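You operate a simulated robot arm through the tools that you are given. There is no shell and no other tool. Be economical: measure what you need, move in short steps, check, and stop when the job is done.

You run a simulated robot arm. Do the job below in one go: nothing can be reset, and whatever is moved stays where it is left.

TASK
Put the wax tin on the white infill panel.

The check looks at the end state, three seconds after you hand in, the way a careful person would. Anything else that was tipped, shoved, dropped, spilled or broken makes it a failure.

THE ROBOT
A 6-joint arm with a two-finger parallel gripper, fixed in place. Base frame: the origin is at the foot of the arm, x ahead of it, y to its left, z up; the work surface is at about z = 0. Units: mm, degrees, N and s.
With the tool pointing down near the work surface it reaches from about 160 to 420 mm from the base axis. Its first joint turns from -66.0 to 66.0 degrees. Payload 1.57 kg.
The TCP is the grasp point between the finger pads, 30 mm short of the fingertips. In the tool frame z runs along the fingers and y along their closing line. Largest opening 80 mm; finger width 17, thickness 12; the body of the gripper, 40 by 82 mm, starts 80 mm behind the TCP.
Orientation is told as [roll, pitch, yaw] about the base's x, y, z axes, in that order, counted from this pose: with the fingers straight down and closing along the base's y, the tool's x points along the base's -x, its y along +y and its z along -z.

THE INTERFACE
- The arm moves only by the tool servo_tool. Its argument "rows" is one flat list of numbers, 7 for each row, row after row: the turn, a rotation vector about the base's x, y, z in units of 180 degrees (1.0 is 180 degrees), then the shift along the base's x, y, z in units of 400 mm (1.0 is 400 mm), then the gripper command, from -1 (shut) to 1 (fully open), values between in proportion. In form: [wx, wy, wz, x, y, z, claw, wx, wy, wz, x, y, z, claw, ...]. A call has 1 to 8 rows; each row is the pose to reach, as a shift and turn from the pose commanded when the call began. A call with a number of a shift or a turn outside -1 to 1 is refused whole. A row lasts 0.2 s, in which the tool goes at most 50 mm and 8.6 degrees; a call with a longer step from one row to the next is refused whole, and so is a gripper value outside its range. Where a pose cannot be reached the arm comes as near as it can. A force on the tool above 40 N (or 10 N above the force at the start of the call, whichever is more), or a blocked arm, ends the call early, and 0.2 s more pass. Each finger travels about 153 mm/s and halts on what it meets, pressing with about 24 N; the grip force reading is that of the motor and also rises with nothing between the fingers. The clock runs only during rows and for 0.2 s after the last one: add rows that repeat a pose to give the fingers time. It gives the time, the measured TCP pose, the force on the tool (base axes), the opening and the grip force at its end, in the units of the frame above (readings bear some noise), and new pictures: "show" is both (left out), scene, wrist or none.
- Cameras (640 x 400 px; columns grow to the right, rows downward): "scene" is fixed at [49.7, -337.1, 405.4]; the picture's right is [0.68, -0.73, 0.00], its down [-0.54, -0.50, -0.67] and it looks along [0.49, 0.46, -0.74] (base axes); focal length 254 px, centre (320, 200). "wrist" rides on the gripper at [72, -7, -122] in the tool frame; the picture's right is [0.09, 1.00, 0.00], its down [-0.84, 0.08, -0.54] and it looks along [-0.54, 0.05, 0.84] (tool axes); focal length 238 px, centre (320, 200). There is no depth. A picture from a camera that has moved, and an enlarged one, comes with that camera's place and axes in the base frame and with its lens. The place of the scene camera against the robot may be out by one fixed shift of up to 18 mm in any direction.
- zoom(camera, box): a new picture of the part [left, top, right, bottom] of that camera's present view, enlarged. The clock stands still meanwhile.
- job_done(): hands the job in; it is judged then, once.

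Work in short steps. Places have to be worked out from the pictures, the camera data and where the tool is seen: move nearer, look again, correct. Check each grasp and each placing, and mend what went wrong. You have 90 turns and 170 pictures in all, those below and enlarged ones among them. Open the gripper and draw the arm clear of the work before you hand the job in, unless the task says otherwise; then end with one line.

The tools are called after "Request:" as a command line: name --argument value ..., lists and objects as JSON in quotes. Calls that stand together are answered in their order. servo_tool: Moves the arm, as the interface text tells. Its arguments: {"type":"object","properties":{"rows":{"type":"array"},"show":{"type":"string","enum":["both","scene","wrist","none"]}},"required":["rows"]} The other tools are called the same way: zoom (camera, box) takes an enlarged picture of a part of a camera's view; job_done () hands the job in.

At the start:

```text
time: 0.0
tool_pos: [259.2, -47.8, 180.1]
ee_rot: [0.0, -0.1, 0.0]
contact_force: [-0.1, 0.4, 0.7]
grip_width: 79.9
gripper_force: 0.0
```

scene: 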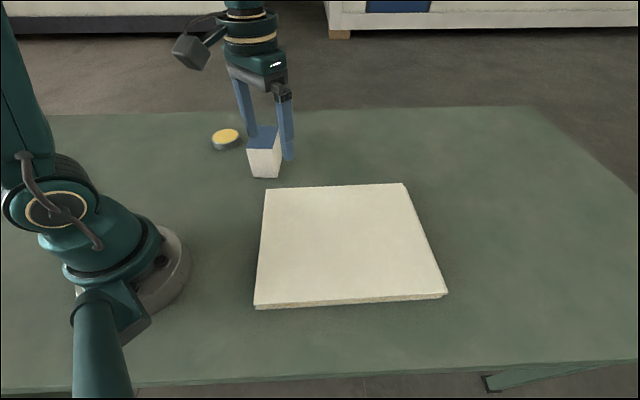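
wrist: 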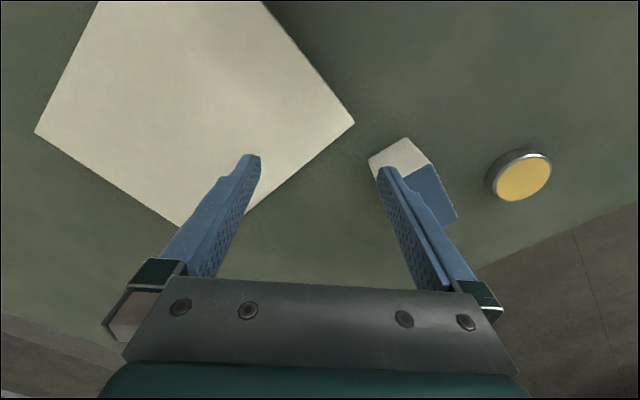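

The yellow tin appears to be near (310, 236), the panel centre near (260, -188), and a block near (319, 93) that I have to avoid. I'll enlarge the views to measure the tin.

Request:
zoom --camera "scene" --box '[190, 100, 318, 180]'

Request:
zoom --camera "wrist" --box '[440, 120, 600, 220]'

```text
5.00 times, centred on (254, 140) of scene
camera zoom: at [49.7, -337.1, 405.4], right [0.68, -0.73, 0.0], down [-0.54, -0.5, -0.67], along [0.49, 0.46, -0.74], focal length 1271 px, centre (650, 500)
```

zoom: 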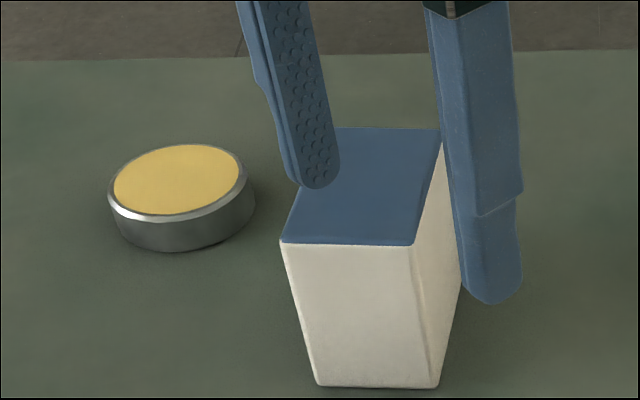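

```text
4.00 times, centred on (520, 170) of wrist
camera zoom: at [185.8, -56.2, 302.6], right [-0.09, 1.0, 0.0], down [0.84, 0.08, 0.54], along [0.54, 0.05, -0.84], focal length 953 px, centre (-480, 320)
```

zoom: 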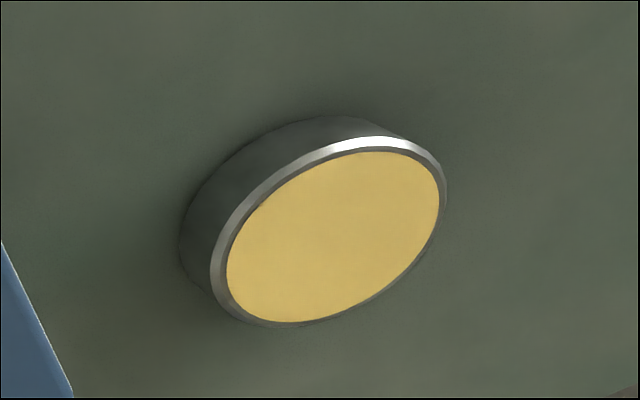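

Moving over to above the tin at the present height, fingers open. The fingertips at z 150 are well over the block.

Request:
servo_tool --rows '[0, 0, 0, 0.017, 0.1, 0, 1, 0, 0, 0, 0.035, 0.2, 0, 1, 0, 0, 0, 0.052, 0.3, 0, 1, 0, 0, 0, 0.07, 0.4, 0, 1, 0, 0, 0, 0.087, 0.5, 0, 1, 0, 0, 0, 0.105, 0.6, 0, 1, 0, 0, 0, 0.122, 0.705, 0, 1, 0, 0, 0, 0.122, 0.705, 0, 1]'

```text
time: 1.8
tool_pos: [304.0, 230.3, 174.3]
ee_rot: [-0.1, -0.1, 0.1]
contact_force: [-0.6, -0.6, -0.2]
grip_width: 79.9
gripper_force: 0.0
out of reach, approached as far as the arm can: row 7, 8
camera wrist: at [230.9, 222.2, 296.3], right [-0.09, 1.0, 0.0], down [0.84, 0.08, 0.54], along [0.54, 0.05, -0.84], focal length 238 px, centre (320, 200)
```

scene: 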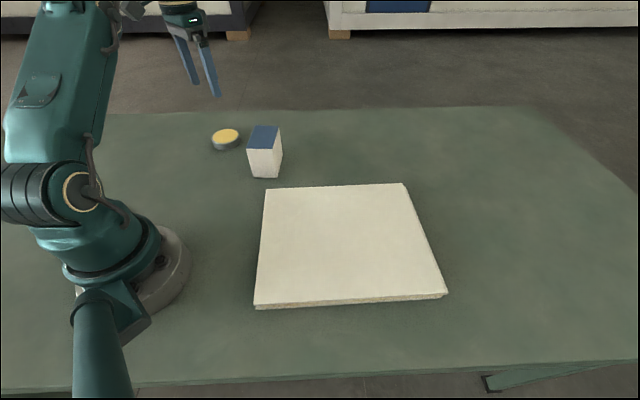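
wrist: 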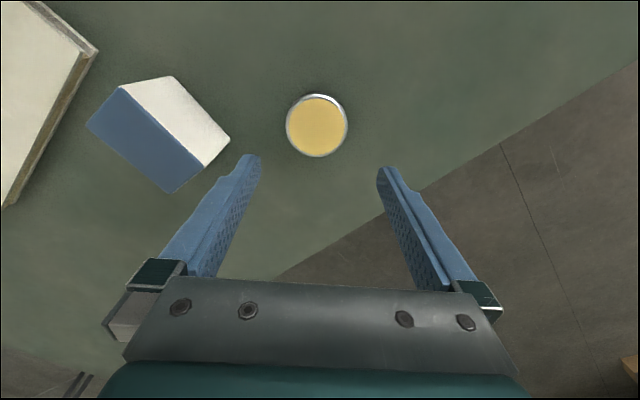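

The tin centre reads about (309, 226), diameter about 71 mm, so the fit is tight. Going down to about z 95 and looking again.

Request:
servo_tool --rows '[0, 0, 0, 0.006, -0.006, -0.07, 1, 0, 0, 0, 0.006, -0.012, -0.14, 1, 0, 0, 0, 0.006, -0.012, -0.2, 1, 0, 0, 0, 0.006, -0.012, -0.2, 1]' --show "wrist"

Request:
zoom --camera "wrist" --box '[200, 40, 440, 190]'

```text
time: 2.8
tool_pos: [305.9, 222.9, 94.9]
ee_rot: [0.0, -0.1, 0.0]
contact_force: [-0.5, 0.0, 1.1]
grip_width: 79.8
gripper_force: 0.1
camera wrist: at [233.1, 215.6, 217.4], right [-0.09, 1.0, 0.0], down [0.84, 0.08, 0.54], along [0.54, 0.05, -0.84], focal length 238 px, centre (320, 200)
```

wrist: 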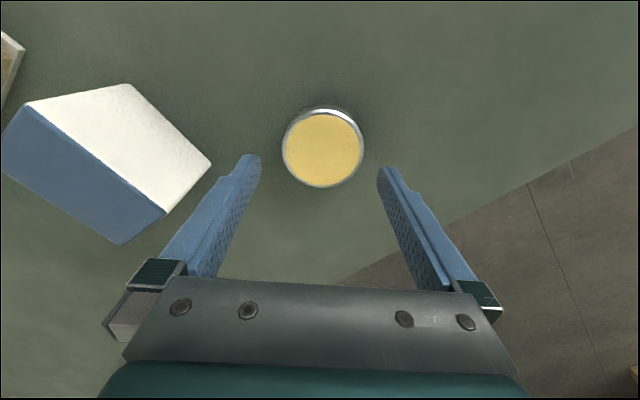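

```text
2.67 times, centred on (320, 115) of wrist
camera zoom: at [233.1, 215.6, 217.4], right [-0.09, 1.0, 0.0], down [0.84, 0.08, 0.54], along [0.54, 0.05, -0.84], focal length 636 px, centre (320, 427)
```

zoom: 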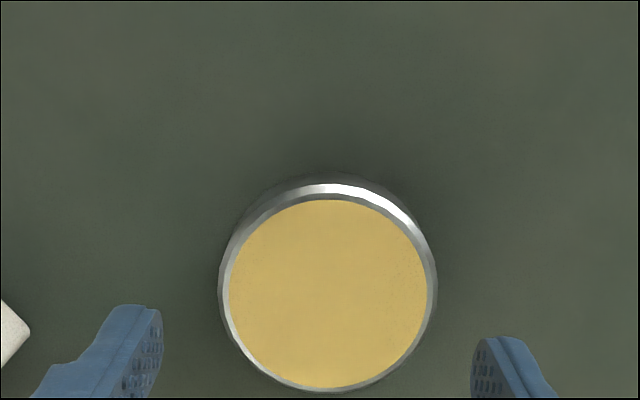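

Tin centre now at about (306, 225), D about 70. Shifting y by +2.5 mm and descending to just above the tin (tips ~z 33) for a final alignment check.

Request:
servo_tool --rows '[0, 0, 0, 0, 0.006, -0.04, 1, 0, 0, 0, 0, 0.006, -0.08, 1, 0, 0, 0, 0, 0.006, -0.08, 1]' --show "scene"

Request:
zoom --camera "wrist" --box '[200, 60, 440, 210]'

Request:
zoom --camera "scene" --box '[170, 80, 298, 160]'

```text
time: 3.6
tool_pos: [305.8, 226.1, 62.6]
ee_rot: [0.1, -0.1, 0.1]
contact_force: [0.3, 0.7, 0.3]
grip_width: 79.8
gripper_force: 0.0
```

scene: 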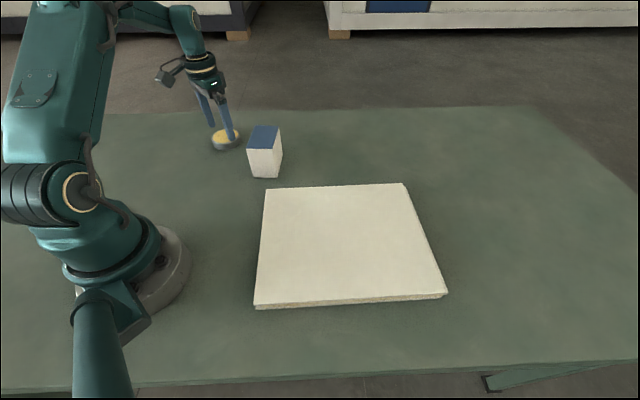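

```text
2.67 times, centred on (320, 135) of wrist
camera zoom: at [232.3, 218.3, 185.3], right [-0.09, 1.0, 0.0], down [0.84, 0.08, 0.54], along [0.54, 0.05, -0.84], focal length 636 px, centre (320, 373)
```

zoom: 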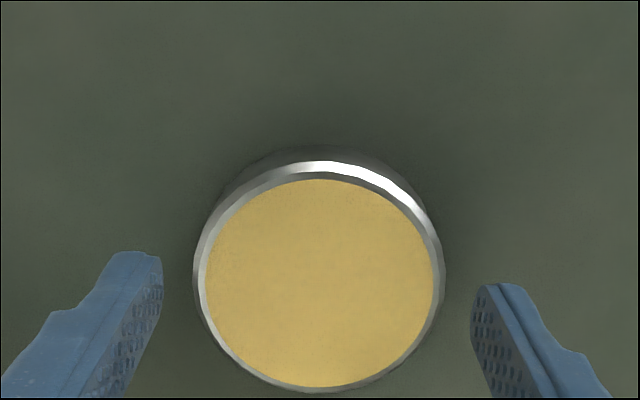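

```text
5.00 times, centred on (234, 120) of scene
camera zoom: at [49.7, -337.1, 405.4], right [0.68, -0.73, 0.0], down [-0.54, -0.5, -0.67], along [0.49, 0.46, -0.74], focal length 1271 px, centre (750, 600)
```

zoom: 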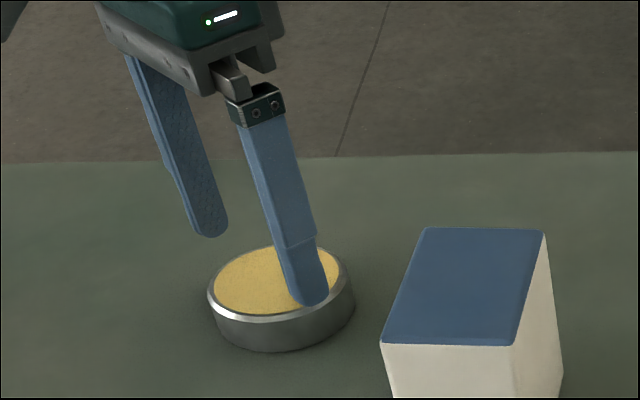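

Tin is centred between the fingers within about a millimetre (gap 80, tin 70). Descending to tip height about 5 mm.

Request:
servo_tool --rows '[0, 0, 0, 0, -0.001, -0.02, 1, 0, 0, 0, 0, -0.001, -0.04, 1, 0, 0, 0, 0, -0.001, -0.055, 1, 0, 0, 0, 0, -0.001, -0.068, 1, 0, 0, 0, 0, -0.001, -0.068, 1]' --show "wrist"

Request:
zoom --camera "scene" --box '[170, 80, 298, 160]'

```text
time: 4.8
tool_pos: [303.8, 224.4, 35.9]
ee_rot: [-0.1, -0.2, 0.1]
contact_force: [0.1, -0.5, -0.1]
grip_width: 79.9
gripper_force: 0.0
camera wrist: at [231.4, 217.2, 158.1], right [-0.09, 1.0, 0.0], down [0.84, 0.08, 0.54], along [0.54, 0.05, -0.84], focal length 238 px, centre (320, 200)
```

wrist: 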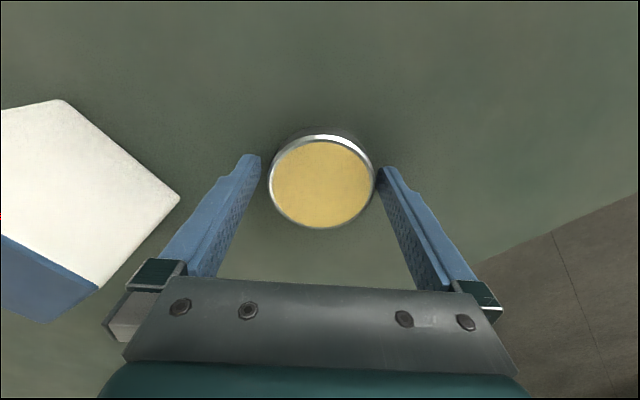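

```text
5.00 times, centred on (234, 120) of scene
camera zoom: at [49.7, -337.1, 405.4], right [0.68, -0.73, 0.0], down [-0.54, -0.5, -0.67], along [0.49, 0.46, -0.74], focal length 1271 px, centre (750, 600)
```

zoom: 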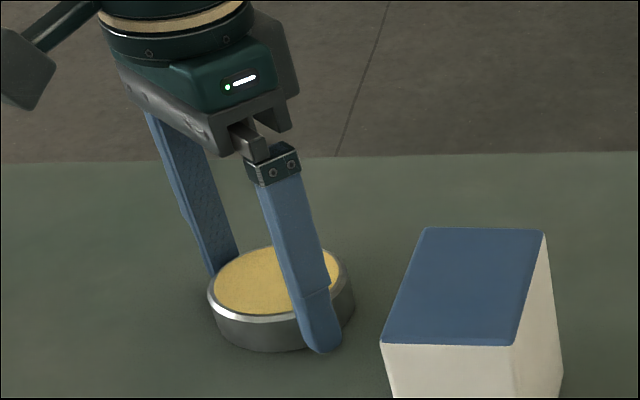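

The fingers straddle the tin with x aligned (305 against 304). Closing now.

Request:
servo_tool --rows '[0, 0, 0, 0, 0, 0, 0.7, 0, 0, 0, 0, 0, 0, 0.4, 0, 0, 0, 0, 0, 0, 0.4]' --show "wrist"

```text
time: 5.6
tool_pos: [305.3, 224.6, 36.0]
ee_rot: [0.0, -0.1, -0.1]
contact_force: [-0.5, 1.2, 0.3]
grip_width: 70.7
gripper_force: 23.9
camera wrist: at [231.4, 217.2, 158.2], right [-0.09, 1.0, 0.0], down [0.84, 0.08, 0.54], along [0.54, 0.05, -0.84], focal length 238 px, centre (320, 200)
```

wrist: 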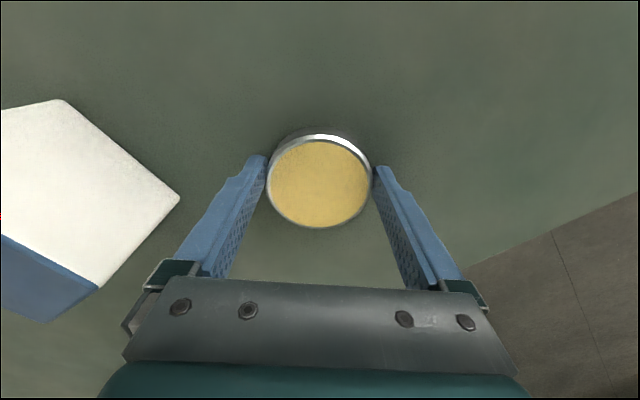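

Gripped at 70.7 mm with 24 N. Lifting straight up about 110 mm.

Request:
servo_tool --rows '[0, 0, 0, 0, 0, 0.03, 0.2, 0, 0, 0, 0, 0, 0.08, 0.2, 0, 0, 0, 0, 0, 0.13, 0.2, 0, 0, 0, 0, 0, 0.18, 0.2, 0, 0, 0, 0, 0, 0.23, 0.2, 0, 0, 0, 0, 0, 0.275, 0.2, 0, 0, 0, 0, 0, 0.275, 0.2]'

```text
time: 7.2
tool_pos: [304.5, 227.4, 147.6]
ee_rot: [0.1, -0.1, 0.0]
contact_force: [-0.3, -0.4, -0.1]
grip_width: 47.9
gripper_force: 0.1
camera wrist: at [231.8, 219.0, 270.7], right [-0.09, 1.0, 0.0], down [0.84, 0.08, 0.54], along [0.54, 0.05, -0.84], focal length 238 px, centre (320, 200)
```

scene: 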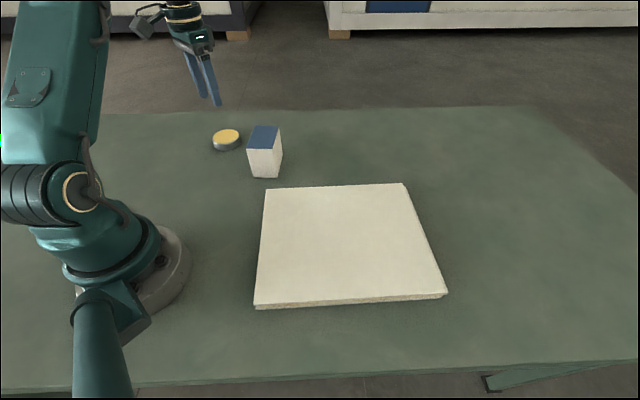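
wrist: 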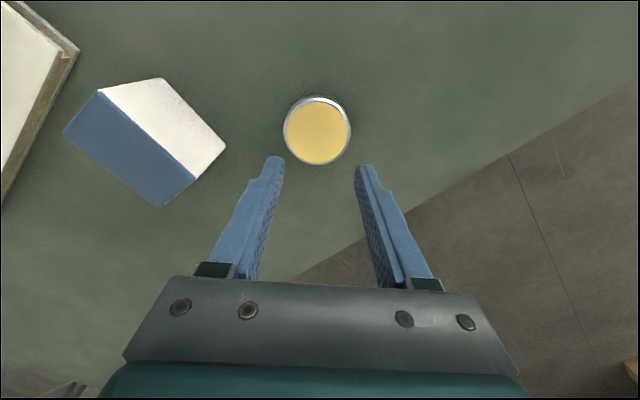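

The tin slipped out during the lift and stayed upright in its place. I'll reopen, descend to just above it and recheck the alignment, then grip deeper and lift slowly.

Request:
servo_tool --rows '[0, 0, 0, 0, 0, 0, 1, 0, 0, 0, 0, 0, 0, 1, 0, 0, 0, 0, 0, -0.07, 1, 0, 0, 0, 0, 0, -0.14, 1, 0, 0, 0, 0, 0, -0.2, 1, 0, 0, 0, 0, 0, -0.2, 1]' --show "none"

Request:
zoom --camera "wrist" --box '[200, 60, 440, 210]'

Request:
zoom --camera "scene" --box '[195, 95, 275, 145]'

```text
time: 8.6
tool_pos: [305.5, 225.2, 67.6]
ee_rot: [0.0, 0.0, 0.0]
contact_force: [-0.6, 0.1, 0.2]
grip_width: 80.2
gripper_force: 0.1
```

```text
2.67 times, centred on (320, 135) of wrist
camera zoom: at [233.3, 217.1, 190.2], right [-0.09, 1.0, 0.0], down [0.84, 0.08, 0.54], along [0.54, 0.05, -0.84], focal length 636 px, centre (320, 373)
```

zoom: 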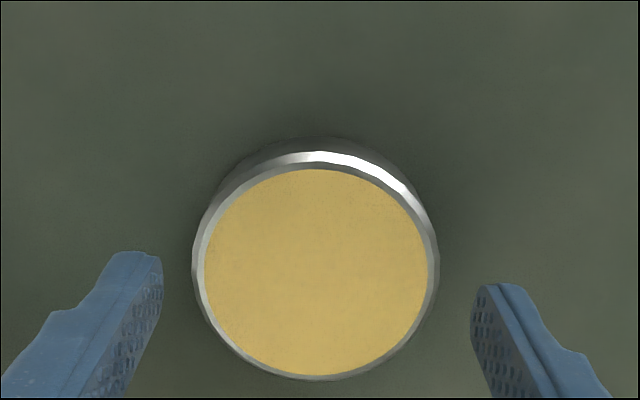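

```text
8.00 times, centred on (235, 120) of scene
camera zoom: at [49.7, -337.1, 405.4], right [0.68, -0.73, 0.0], down [-0.54, -0.5, -0.67], along [0.49, 0.46, -0.74], focal length 2033 px, centre (1000, 840)
```

zoom: 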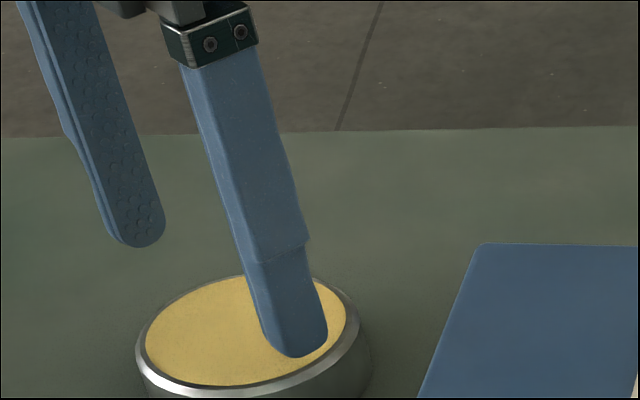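

Still well aligned. Descending deeper (TCP ≈ 33, tips ≈ 3 mm), then closing fully.

Request:
servo_tool --rows '[0, 0, 0, 0, -0.001, -0.03, 1, 0, 0, 0, 0, -0.001, -0.06, 1, 0, 0, 0, 0, -0.001, -0.08, 1, 0, 0, 0, 0, -0.001, -0.087, 1, 0, 0, 0, 0, -0.001, -0.087, 0.7, 0, 0, 0, 0, -0.001, -0.087, 0, 0, 0, 0, 0, -0.001, -0.087, -1, 0, 0, 0, 0, -0.001, -0.087, -1]' --show "none"

Request:
zoom --camera "wrist" --box '[200, 90, 440, 240]'

Request:
zoom --camera "scene" --box '[195, 110, 275, 160]'

```text
time: 10.4
tool_pos: [306.1, 225.4, 33.1]
ee_rot: [0.1, -0.1, 0.0]
contact_force: [0.8, -1.4, 0.2]
grip_width: 70.7
gripper_force: 24.3
```

```text
2.67 times, centred on (320, 165) of wrist
camera zoom: at [232.5, 217.2, 155.8], right [-0.09, 1.0, 0.0], down [0.84, 0.08, 0.54], along [0.54, 0.05, -0.84], focal length 636 px, centre (320, 293)
```

zoom: 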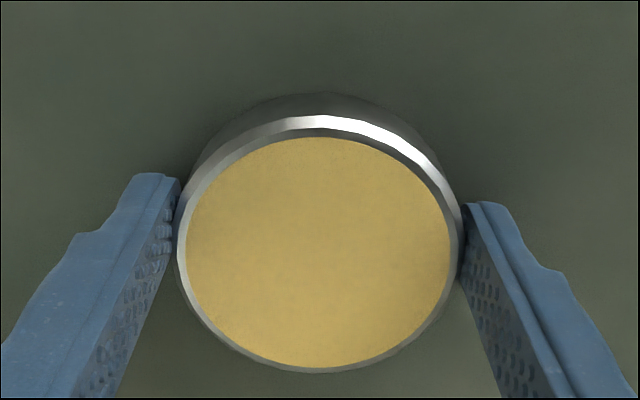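

```text
8.00 times, centred on (235, 135) of scene
camera zoom: at [49.7, -337.1, 405.4], right [0.68, -0.73, 0.0], down [-0.55, -0.5, -0.67], along [0.49, 0.46, -0.74], focal length 2033 px, centre (1000, 720)
```

zoom: 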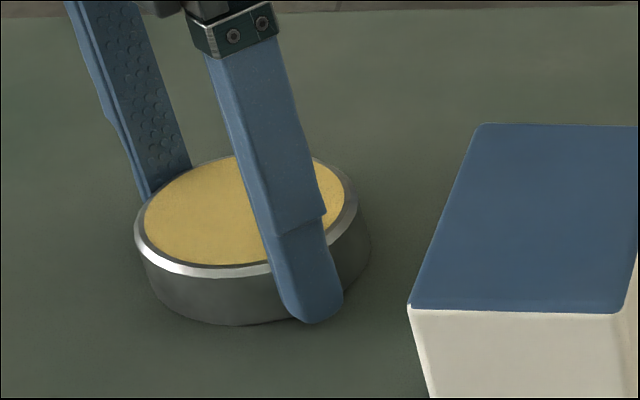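

Gripped at 70.7 again, deeper. A very slow small lift to check whether the tin follows and what it weighs.

Request:
servo_tool --rows '[0, 0, 0, 0, 0, 0.005, -1, 0, 0, 0, 0, 0, 0.01, -1, 0, 0, 0, 0, 0, 0.015, -1, 0, 0, 0, 0, 0, 0.02, -1, 0, 0, 0, 0, 0, 0.025, -1, 0, 0, 0, 0, 0, 0.025, -1]' --show "none"

Request:
zoom --camera "wrist" --box '[200, 90, 440, 240]'

Request:
zoom --camera "scene" --box '[195, 110, 275, 160]'

```text
time: 11.8
tool_pos: [303.8, 225.6, 41.8]
ee_rot: [0.0, 0.0, 0.0]
contact_force: [-0.2, 0.0, -5.5]
grip_width: 70.5
gripper_force: 24.5
```

```text
2.67 times, centred on (320, 165) of wrist
camera zoom: at [230.7, 217.4, 164.8], right [-0.09, 1.0, 0.0], down [0.84, 0.08, 0.54], along [0.54, 0.05, -0.84], focal length 636 px, centre (320, 293)
```

zoom: 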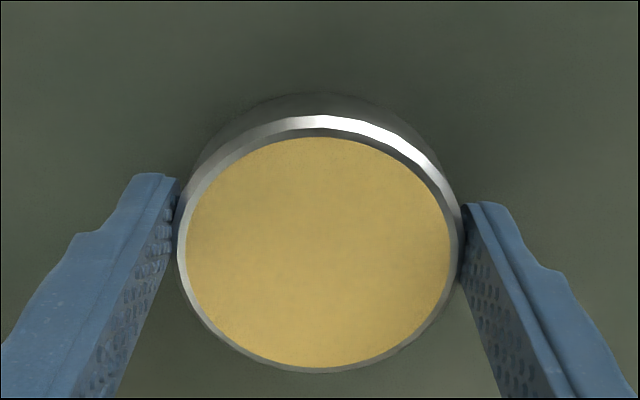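

```text
8.00 times, centred on (235, 135) of scene
camera zoom: at [49.7, -337.1, 405.4], right [0.68, -0.73, 0.0], down [-0.55, -0.5, -0.67], along [0.49, 0.46, -0.74], focal length 2033 px, centre (1000, 720)
```

zoom: 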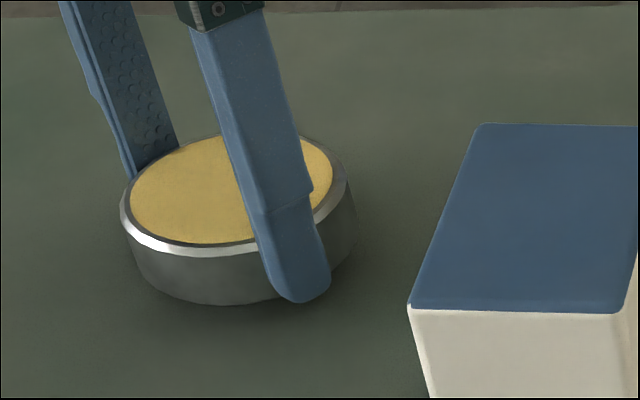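

The tin follows, level, about 0.55 kg. Keep lifting gently.

Request:
servo_tool --rows '[0, 0, 0, 0, 0, 0.01, -1, 0, 0, 0, 0, 0, 0.025, -1, 0, 0, 0, 0, 0, 0.043, -1, 0, 0, 0, 0, 0, 0.061, -1, 0, 0, 0, 0, 0, 0.079, -1, 0, 0, 0, 0, 0, 0.097, -1, 0, 0, 0, 0, 0, 0.112, -1, 0, 0, 0, 0, 0, 0.122, -1]' --show "wrist"

Request:
servo_tool --rows '[0, 0, 0, 0, 0, 0.01, -1, 0, 0, 0, 0, 0, 0.025, -1, 0, 0, 0, 0, 0, 0.043, -1, 0, 0, 0, 0, 0, 0.061, -1, 0, 0, 0, 0, 0, 0.079, -1, 0, 0, 0, 0, 0, 0.097, -1, 0, 0, 0, 0, 0, 0.112, -1, 0, 0, 0, 0, 0, 0.122, -1]'

```text
time: 13.6
tool_pos: [304.6, 225.2, 92.0]
ee_rot: [0.1, -0.1, 0.0]
contact_force: [-0.1, -0.5, -5.5]
grip_width: 70.6
gripper_force: 24.5
camera wrist: at [231.5, 216.9, 213.4], right [-0.09, 1.0, 0.0], down [0.84, 0.08, 0.54], along [0.54, 0.05, -0.84], focal length 238 px, centre (320, 200)
```

wrist: 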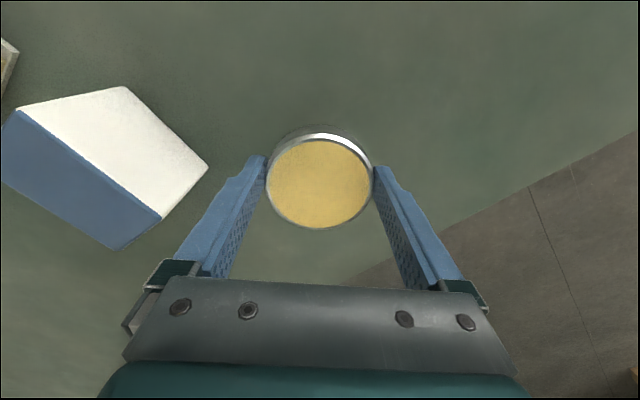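

```text
time: 15.4
tool_pos: [302.5, 224.9, 139.4]
ee_rot: [0.0, -0.1, 0.1]
contact_force: [-0.5, 0.3, -5.6]
grip_width: 70.4
gripper_force: 24.2
camera wrist: at [230.6, 217.2, 263.3], right [-0.09, 1.0, 0.0], down [0.84, 0.08, 0.54], along [0.54, 0.05, -0.84], focal length 238 px, centre (320, 200)
```

scene: 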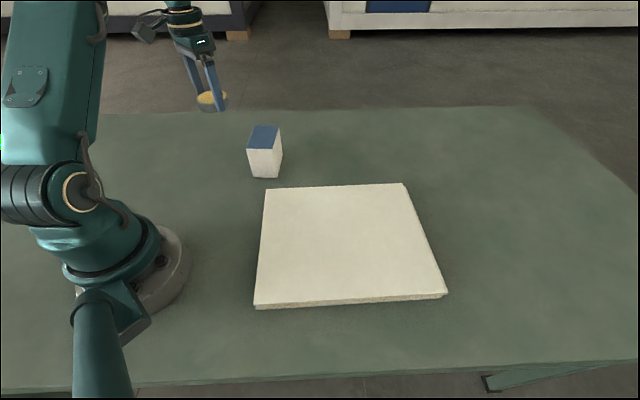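
wrist: 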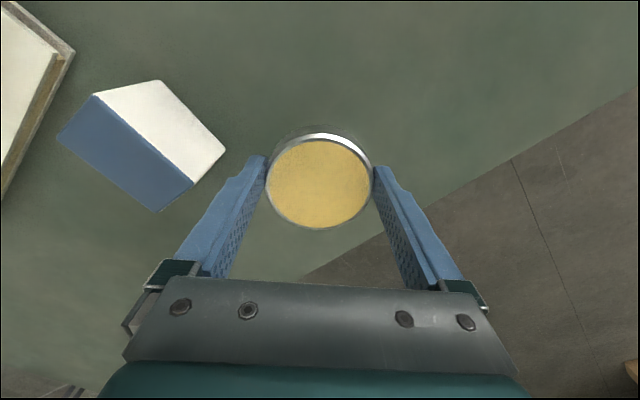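

Tin held steadily with its bottom near z 106 and the block top at about 80. Moving gently toward the panel, rising another 20 mm on the way.

Request:
servo_tool --rows '[0, 0, 0, 0, -0.01, 0.01, -1, 0, 0, 0, 0, -0.03, 0.025, -1, 0, 0, 0, -0.003, -0.06, 0.04, -1, 0, 0, 0, -0.008, -0.1, 0.05, -1, 0, 0, 0, -0.013, -0.14, 0.055, -1, 0, 0, 0, -0.018, -0.18, 0.055, -1, 0, 0, 0, -0.022, -0.21, 0.055, -1, 0, 0, 0, -0.024, -0.23, 0.055, -1]' --show "scene"

Request:
servo_tool --rows '[0, 0, 0, 0, -0.015, 0, -1, 0, 0, 0, -0.003, -0.045, 0, -1, 0, 0, 0, -0.008, -0.09, 0, -1, 0, 0, 0, -0.014, -0.14, 0, -1, 0, 0, 0, -0.02, -0.19, 0, -1, 0, 0, 0, -0.026, -0.24, 0, -1, 0, 0, 0, -0.03, -0.28, 0, -1, 0, 0, 0, -0.032, -0.3, 0, -1]' --show "scene"

```text
time: 17.2
tool_pos: [296.7, 132.1, 163.3]
ee_rot: [0.0, -0.1, 0.0]
contact_force: [-0.8, -0.3, -5.7]
grip_width: 70.4
gripper_force: 23.8
```

scene: 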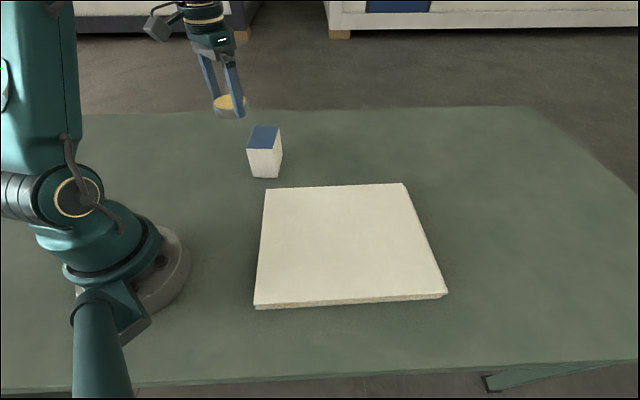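

```text
time: 19.0
tool_pos: [281.1, 10.7, 161.6]
ee_rot: [0.0, -0.1, 0.0]
contact_force: [0.0, -0.1, -5.7]
grip_width: 70.7
gripper_force: 24.0
```

scene: 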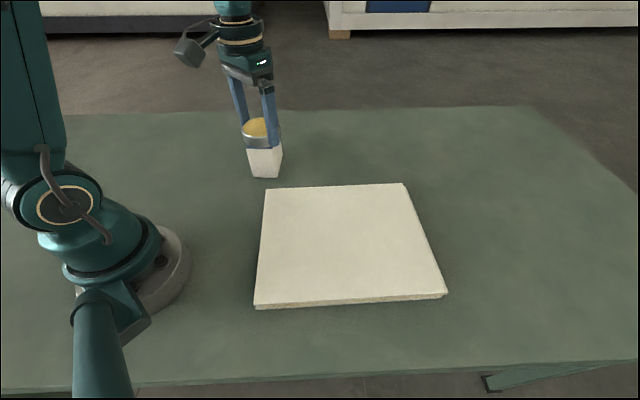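

Past the block with the grip steady. Continuing to over the panel centre.

Request:
servo_tool --rows '[0, 0, 0, 0, -0.015, 0, -1, 0, 0, 0, -0.003, -0.045, 0, -1, 0, 0, 0, -0.006, -0.09, 0, -1, 0, 0, 0, -0.01, -0.14, 0, -1, 0, 0, 0, -0.014, -0.19, 0, -1, 0, 0, 0, -0.018, -0.24, 0, -1, 0, 0, 0, -0.022, -0.28, 0, -1, 0, 0, 0, -0.022, -0.3, 0, -1]' --show "none"

Request:
servo_tool --rows '[0, 0, 0, 0, -0.015, 0, -1, 0, 0, 0, 0, -0.045, 0, -1, 0, 0, 0, 0, -0.085, 0, -1, 0, 0, 0, 0, -0.12, 0, -1, 0, 0, 0, 0, -0.14, 0, -1, 0, 0, 0, 0, -0.15, 0, -1, 0, 0, 0, 0, -0.15, 0, -1]'

```text
time: 20.8
tool_pos: [271.6, -108.2, 159.9]
ee_rot: [0.0, -0.1, 0.0]
contact_force: [0.0, 0.4, -4.8]
grip_width: 70.6
gripper_force: 24.2
```

```text
time: 22.4
tool_pos: [273.0, -165.8, 162.1]
ee_rot: [0.0, 0.0, 0.0]
contact_force: [-0.3, 0.5, -6.3]
grip_width: 70.3
gripper_force: 23.9
camera wrist: at [200.2, -174.6, 284.3], right [-0.09, 1.0, 0.0], down [0.84, 0.08, 0.54], along [0.54, 0.05, -0.84], focal length 238 px, centre (320, 200)
```

scene: 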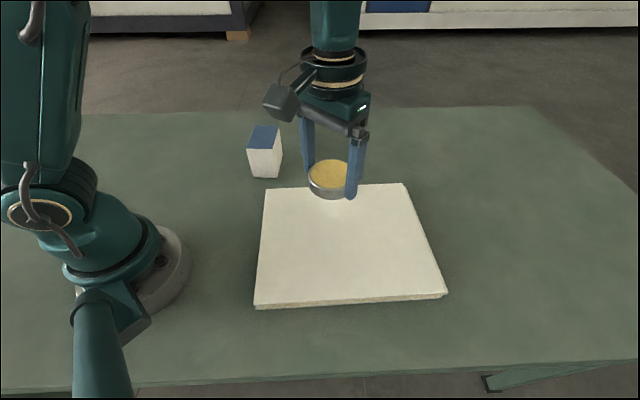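
wrist: 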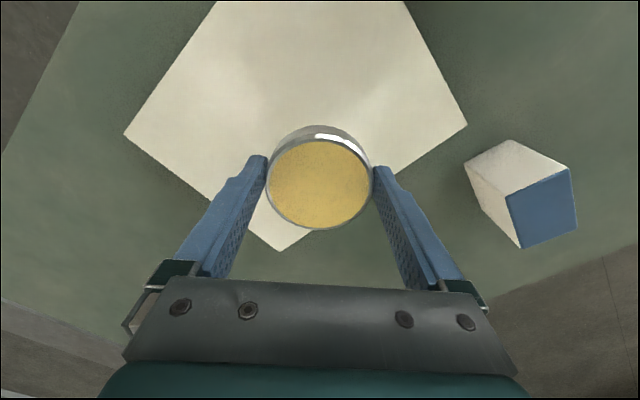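

Panel centre now reads about (282, -197). I shift toward it while descending to TCP z ≈ 60, well before contact (expected near 44).

Request:
servo_tool --rows '[0, 0, 0, 0, -0.01, -0.012, -1, 0, 0, 0, 0.004, -0.025, -0.04, -1, 0, 0, 0, 0.009, -0.04, -0.08, -1, 0, 0, 0, 0.013, -0.055, -0.12, -1, 0, 0, 0, 0.015, -0.065, -0.16, -1, 0, 0, 0, 0.015, -0.07, -0.2, -1, 0, 0, 0, 0.015, -0.07, -0.235, -1, 0, 0, 0, 0.015, -0.07, -0.25, -1]'

Request:
zoom --camera "scene" --box '[270, 150, 430, 250]'

```text
time: 24.2
tool_pos: [278.6, -196.9, 63.3]
ee_rot: [0.0, -0.1, 0.1]
contact_force: [0.3, -0.4, -5.6]
grip_width: 70.5
gripper_force: 24.3
camera wrist: at [206.2, -204.7, 185.0], right [-0.09, 1.0, 0.0], down [0.84, 0.08, 0.54], along [0.54, 0.05, -0.84], focal length 238 px, centre (320, 200)
```

scene: 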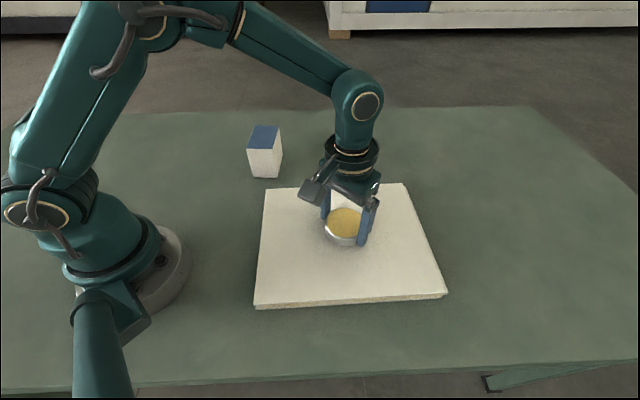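
wrist: 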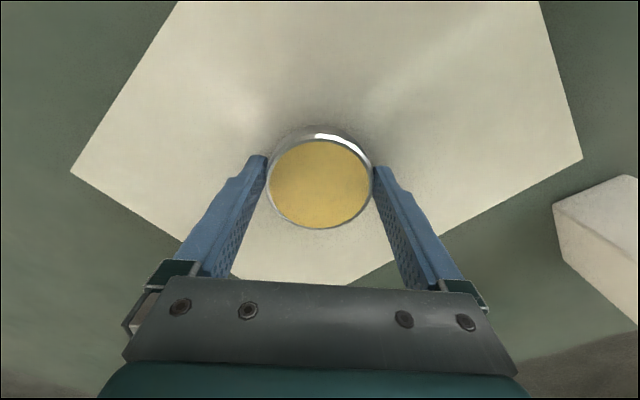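

```text
4.00 times, centred on (350, 200) of scene
camera zoom: at [49.7, -337.1, 405.4], right [0.68, -0.73, 0.0], down [-0.55, -0.5, -0.67], along [0.49, 0.46, -0.74], focal length 1016 px, centre (200, 200)
```

zoom: 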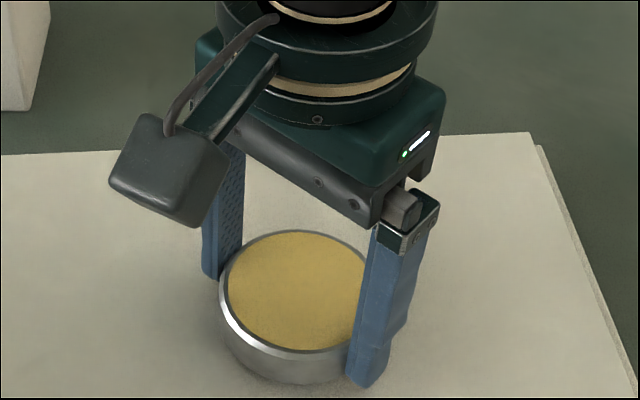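

Over the panel's middle. Small downward steps now, watching the vertical force.

Request:
servo_tool --rows '[0, 0, 0, 0, 0, -0.007, -1, 0, 0, 0, 0, 0, -0.014, -1, 0, 0, 0, 0, 0, -0.021, -1, 0, 0, 0, 0, 0, -0.027, -1, 0, 0, 0, 0, 0, -0.03, -1, 0, 0, 0, 0, 0, -0.03, -1]' --show "none"

Request:
zoom --camera "scene" --box '[300, 190, 396, 250]'

```text
time: 25.2
tool_pos: [280.5, -196.0, 54.0]
ee_rot: [-0.2, -0.5, -0.1]
contact_force: [-0.2, 0.1, 4.4]
grip_width: 70.1
gripper_force: 23.4
stopped in row 5: the force on the tool passed its limit (the readings are from after the stop); the commanded pose is now the measured one
```

```text
6.67 times, centred on (348, 220) of scene
camera zoom: at [49.7, -337.1, 405.4], right [0.68, -0.73, 0.0], down [-0.54, -0.5, -0.67], along [0.49, 0.46, -0.74], focal length 1694 px, centre (133, 67)
```

zoom: 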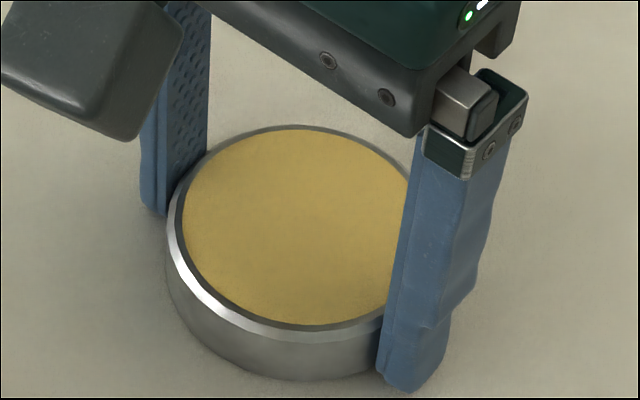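

The tin has touched down on the panel (z ≈ 54, vertical force reversed). Opening in place.

Request:
servo_tool --rows '[0, 0, 0, 0, 0, 0, 0.77, 0, 0, 0, 0, 0, 0, 0.88, 0, 0, 0, 0, 0, 0, 1, 0, 0, 0, 0, 0, 0, 1]' --show "wrist"

Request:
zoom --camera "scene" --box '[300, 190, 396, 250]'

```text
time: 26.2
tool_pos: [280.3, -198.0, 54.3]
ee_rot: [-0.2, -0.5, -0.1]
contact_force: [0.4, -5.2, 9.0]
grip_width: 75.4
gripper_force: 0.0
camera wrist: at [207.2, -204.1, 176.1], right [-0.09, 1.0, -0.01], down [0.83, 0.08, 0.55], along [0.55, 0.05, -0.84], focal length 238 px, centre (320, 200)
```

wrist: 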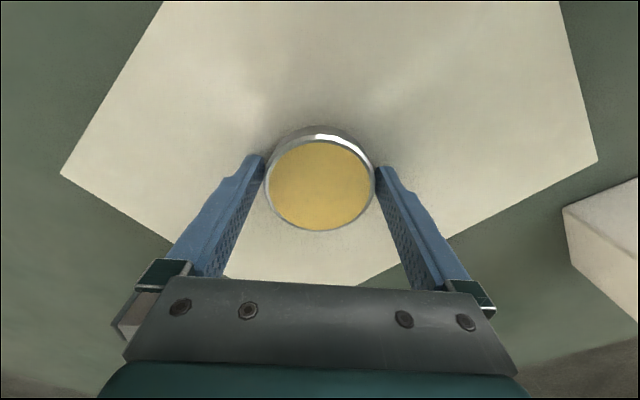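

```text
6.67 times, centred on (348, 220) of scene
camera zoom: at [49.6, -337.1, 405.4], right [0.68, -0.73, 0.0], down [-0.54, -0.5, -0.67], along [0.49, 0.46, -0.74], focal length 1694 px, centre (133, 67)
```

zoom: 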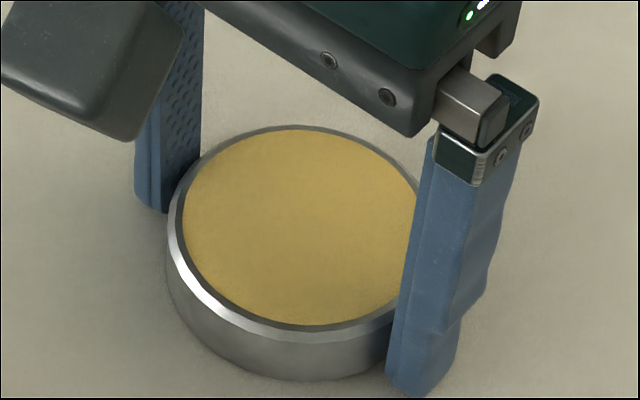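

The fingers stopped at 75 mm because the tips press on the panel. Rising 2 mm, opening fully, then checking.

Request:
servo_tool --rows '[0, 0, 0, 0, 0, 0.003, 1, 0, 0, 0, 0, 0, 0.006, 1, 0, 0, 0, 0, 0, 0.006, 1]' --show "wrist"

Request:
zoom --camera "scene" --box '[300, 190, 396, 250]'

```text
time: 27.0
tool_pos: [280.8, -197.3, 56.2]
ee_rot: [-0.1, -0.5, 0.0]
contact_force: [0.5, 0.7, -1.2]
grip_width: 79.8
gripper_force: 0.1
camera wrist: at [206.7, -204.2, 179.0], right [-0.09, 1.0, 0.0], down [0.83, 0.08, 0.55], along [0.55, 0.05, -0.84], focal length 238 px, centre (320, 200)
```

wrist: 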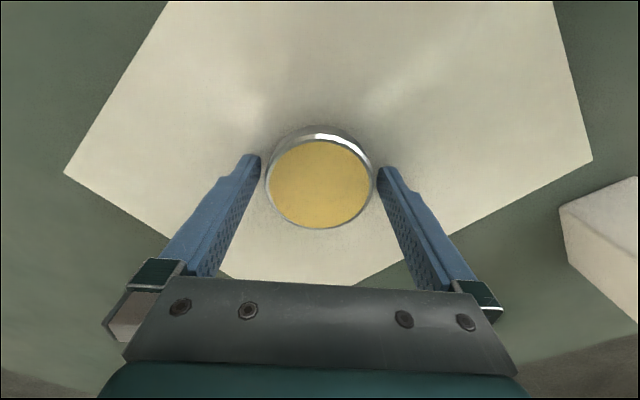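

```text
6.67 times, centred on (348, 220) of scene
camera zoom: at [49.7, -337.1, 405.4], right [0.68, -0.73, 0.0], down [-0.54, -0.5, -0.67], along [0.49, 0.46, -0.74], focal length 1694 px, centre (133, 67)
```

zoom: 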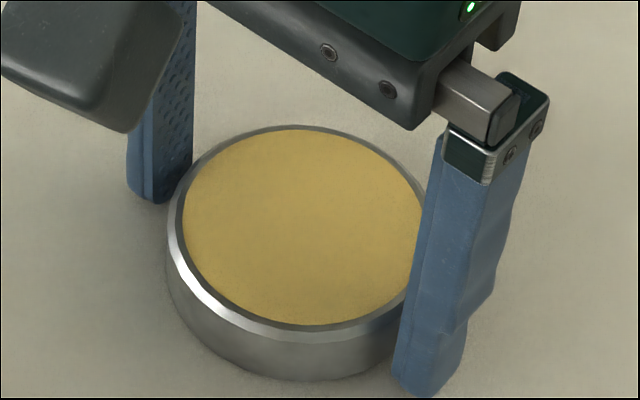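

Free of the tin, forces near zero. Rising straight up and clear.

Request:
servo_tool --rows '[0, 0, 0, 0, 0, 0.02, 1, 0, 0, 0, 0, 0, 0.05, 1, 0, 0, 0, 0, 0, 0.1, 1, 0, 0, 0, 0, 0, 0.16, 1, 0, 0, 0, 0, 0, 0.22, 1, 0, 0, 0, 0, 0, 0.28, 1, 0, 0, 0, -0.05, 0.05, 0.32, 1, 0, 0, 0, -0.1, 0.12, 0.32, 1]'

Request:
servo_tool --rows '[0, 0, 0, 0, 0.1, 0, 1, 0, 0, 0, 0, 0.2, 0, 1, 0, 0, 0, 0, 0.3, 0, 1, 0, 0, 0, 0, 0.3, 0, 1]'

```text
time: 28.8
tool_pos: [239.5, -146.5, 183.6]
ee_rot: [-0.2, -0.5, -0.1]
contact_force: [0.6, 0.0, 0.8]
grip_width: 80.0
gripper_force: 0.0
camera wrist: at [165.8, -154.5, 304.4], right [-0.09, 1.0, 0.0], down [0.83, 0.08, 0.55], along [0.55, 0.05, -0.84], focal length 238 px, centre (320, 200)
```

scene: 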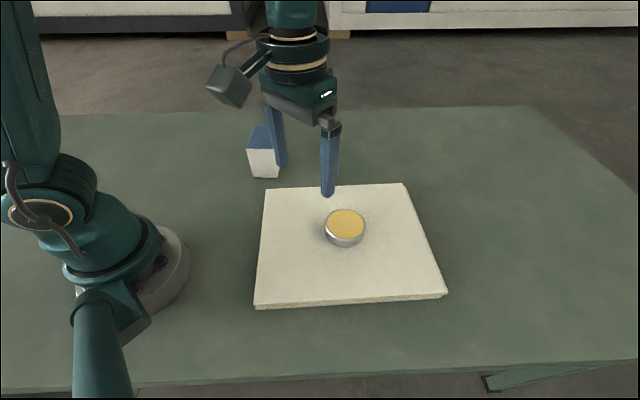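
wrist: 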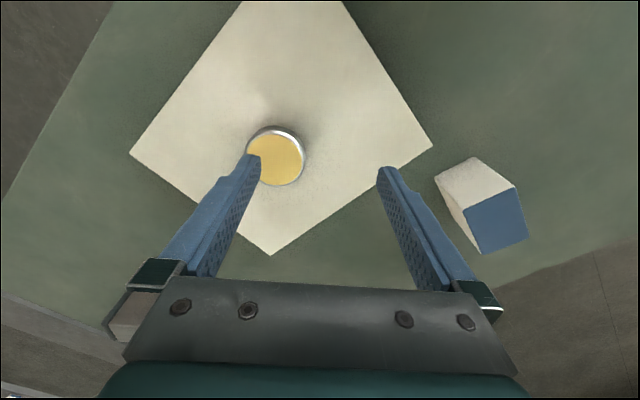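

```text
time: 29.8
tool_pos: [239.3, -30.9, 183.2]
ee_rot: [-0.1, -0.5, 0.0]
contact_force: [0.3, 0.4, -0.2]
grip_width: 80.1
gripper_force: 0.0
camera wrist: at [166.1, -37.7, 305.2], right [-0.09, 1.0, 0.0], down [0.83, 0.08, 0.55], along [0.55, 0.05, -0.84], focal length 238 px, centre (320, 200)
```

scene: 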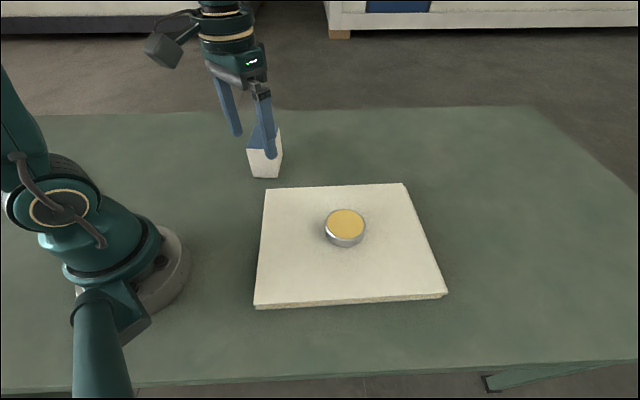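
wrist: 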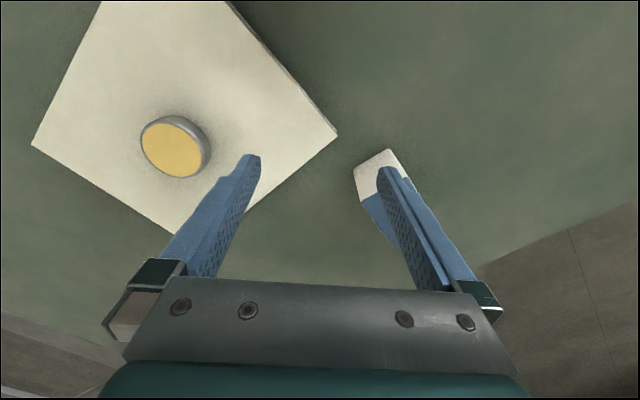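

The tin sits flat near the middle of the panel. The panel and block are where they were, and the arm is clear with its gripper open, so I'm handing in.

Request:
job_done

```text
The job is handed in.
```

The wax tin is on the white infill panel, upright near its middle. It slipped from the gripper on the first lift but stayed upright in place, and nothing else was moved.
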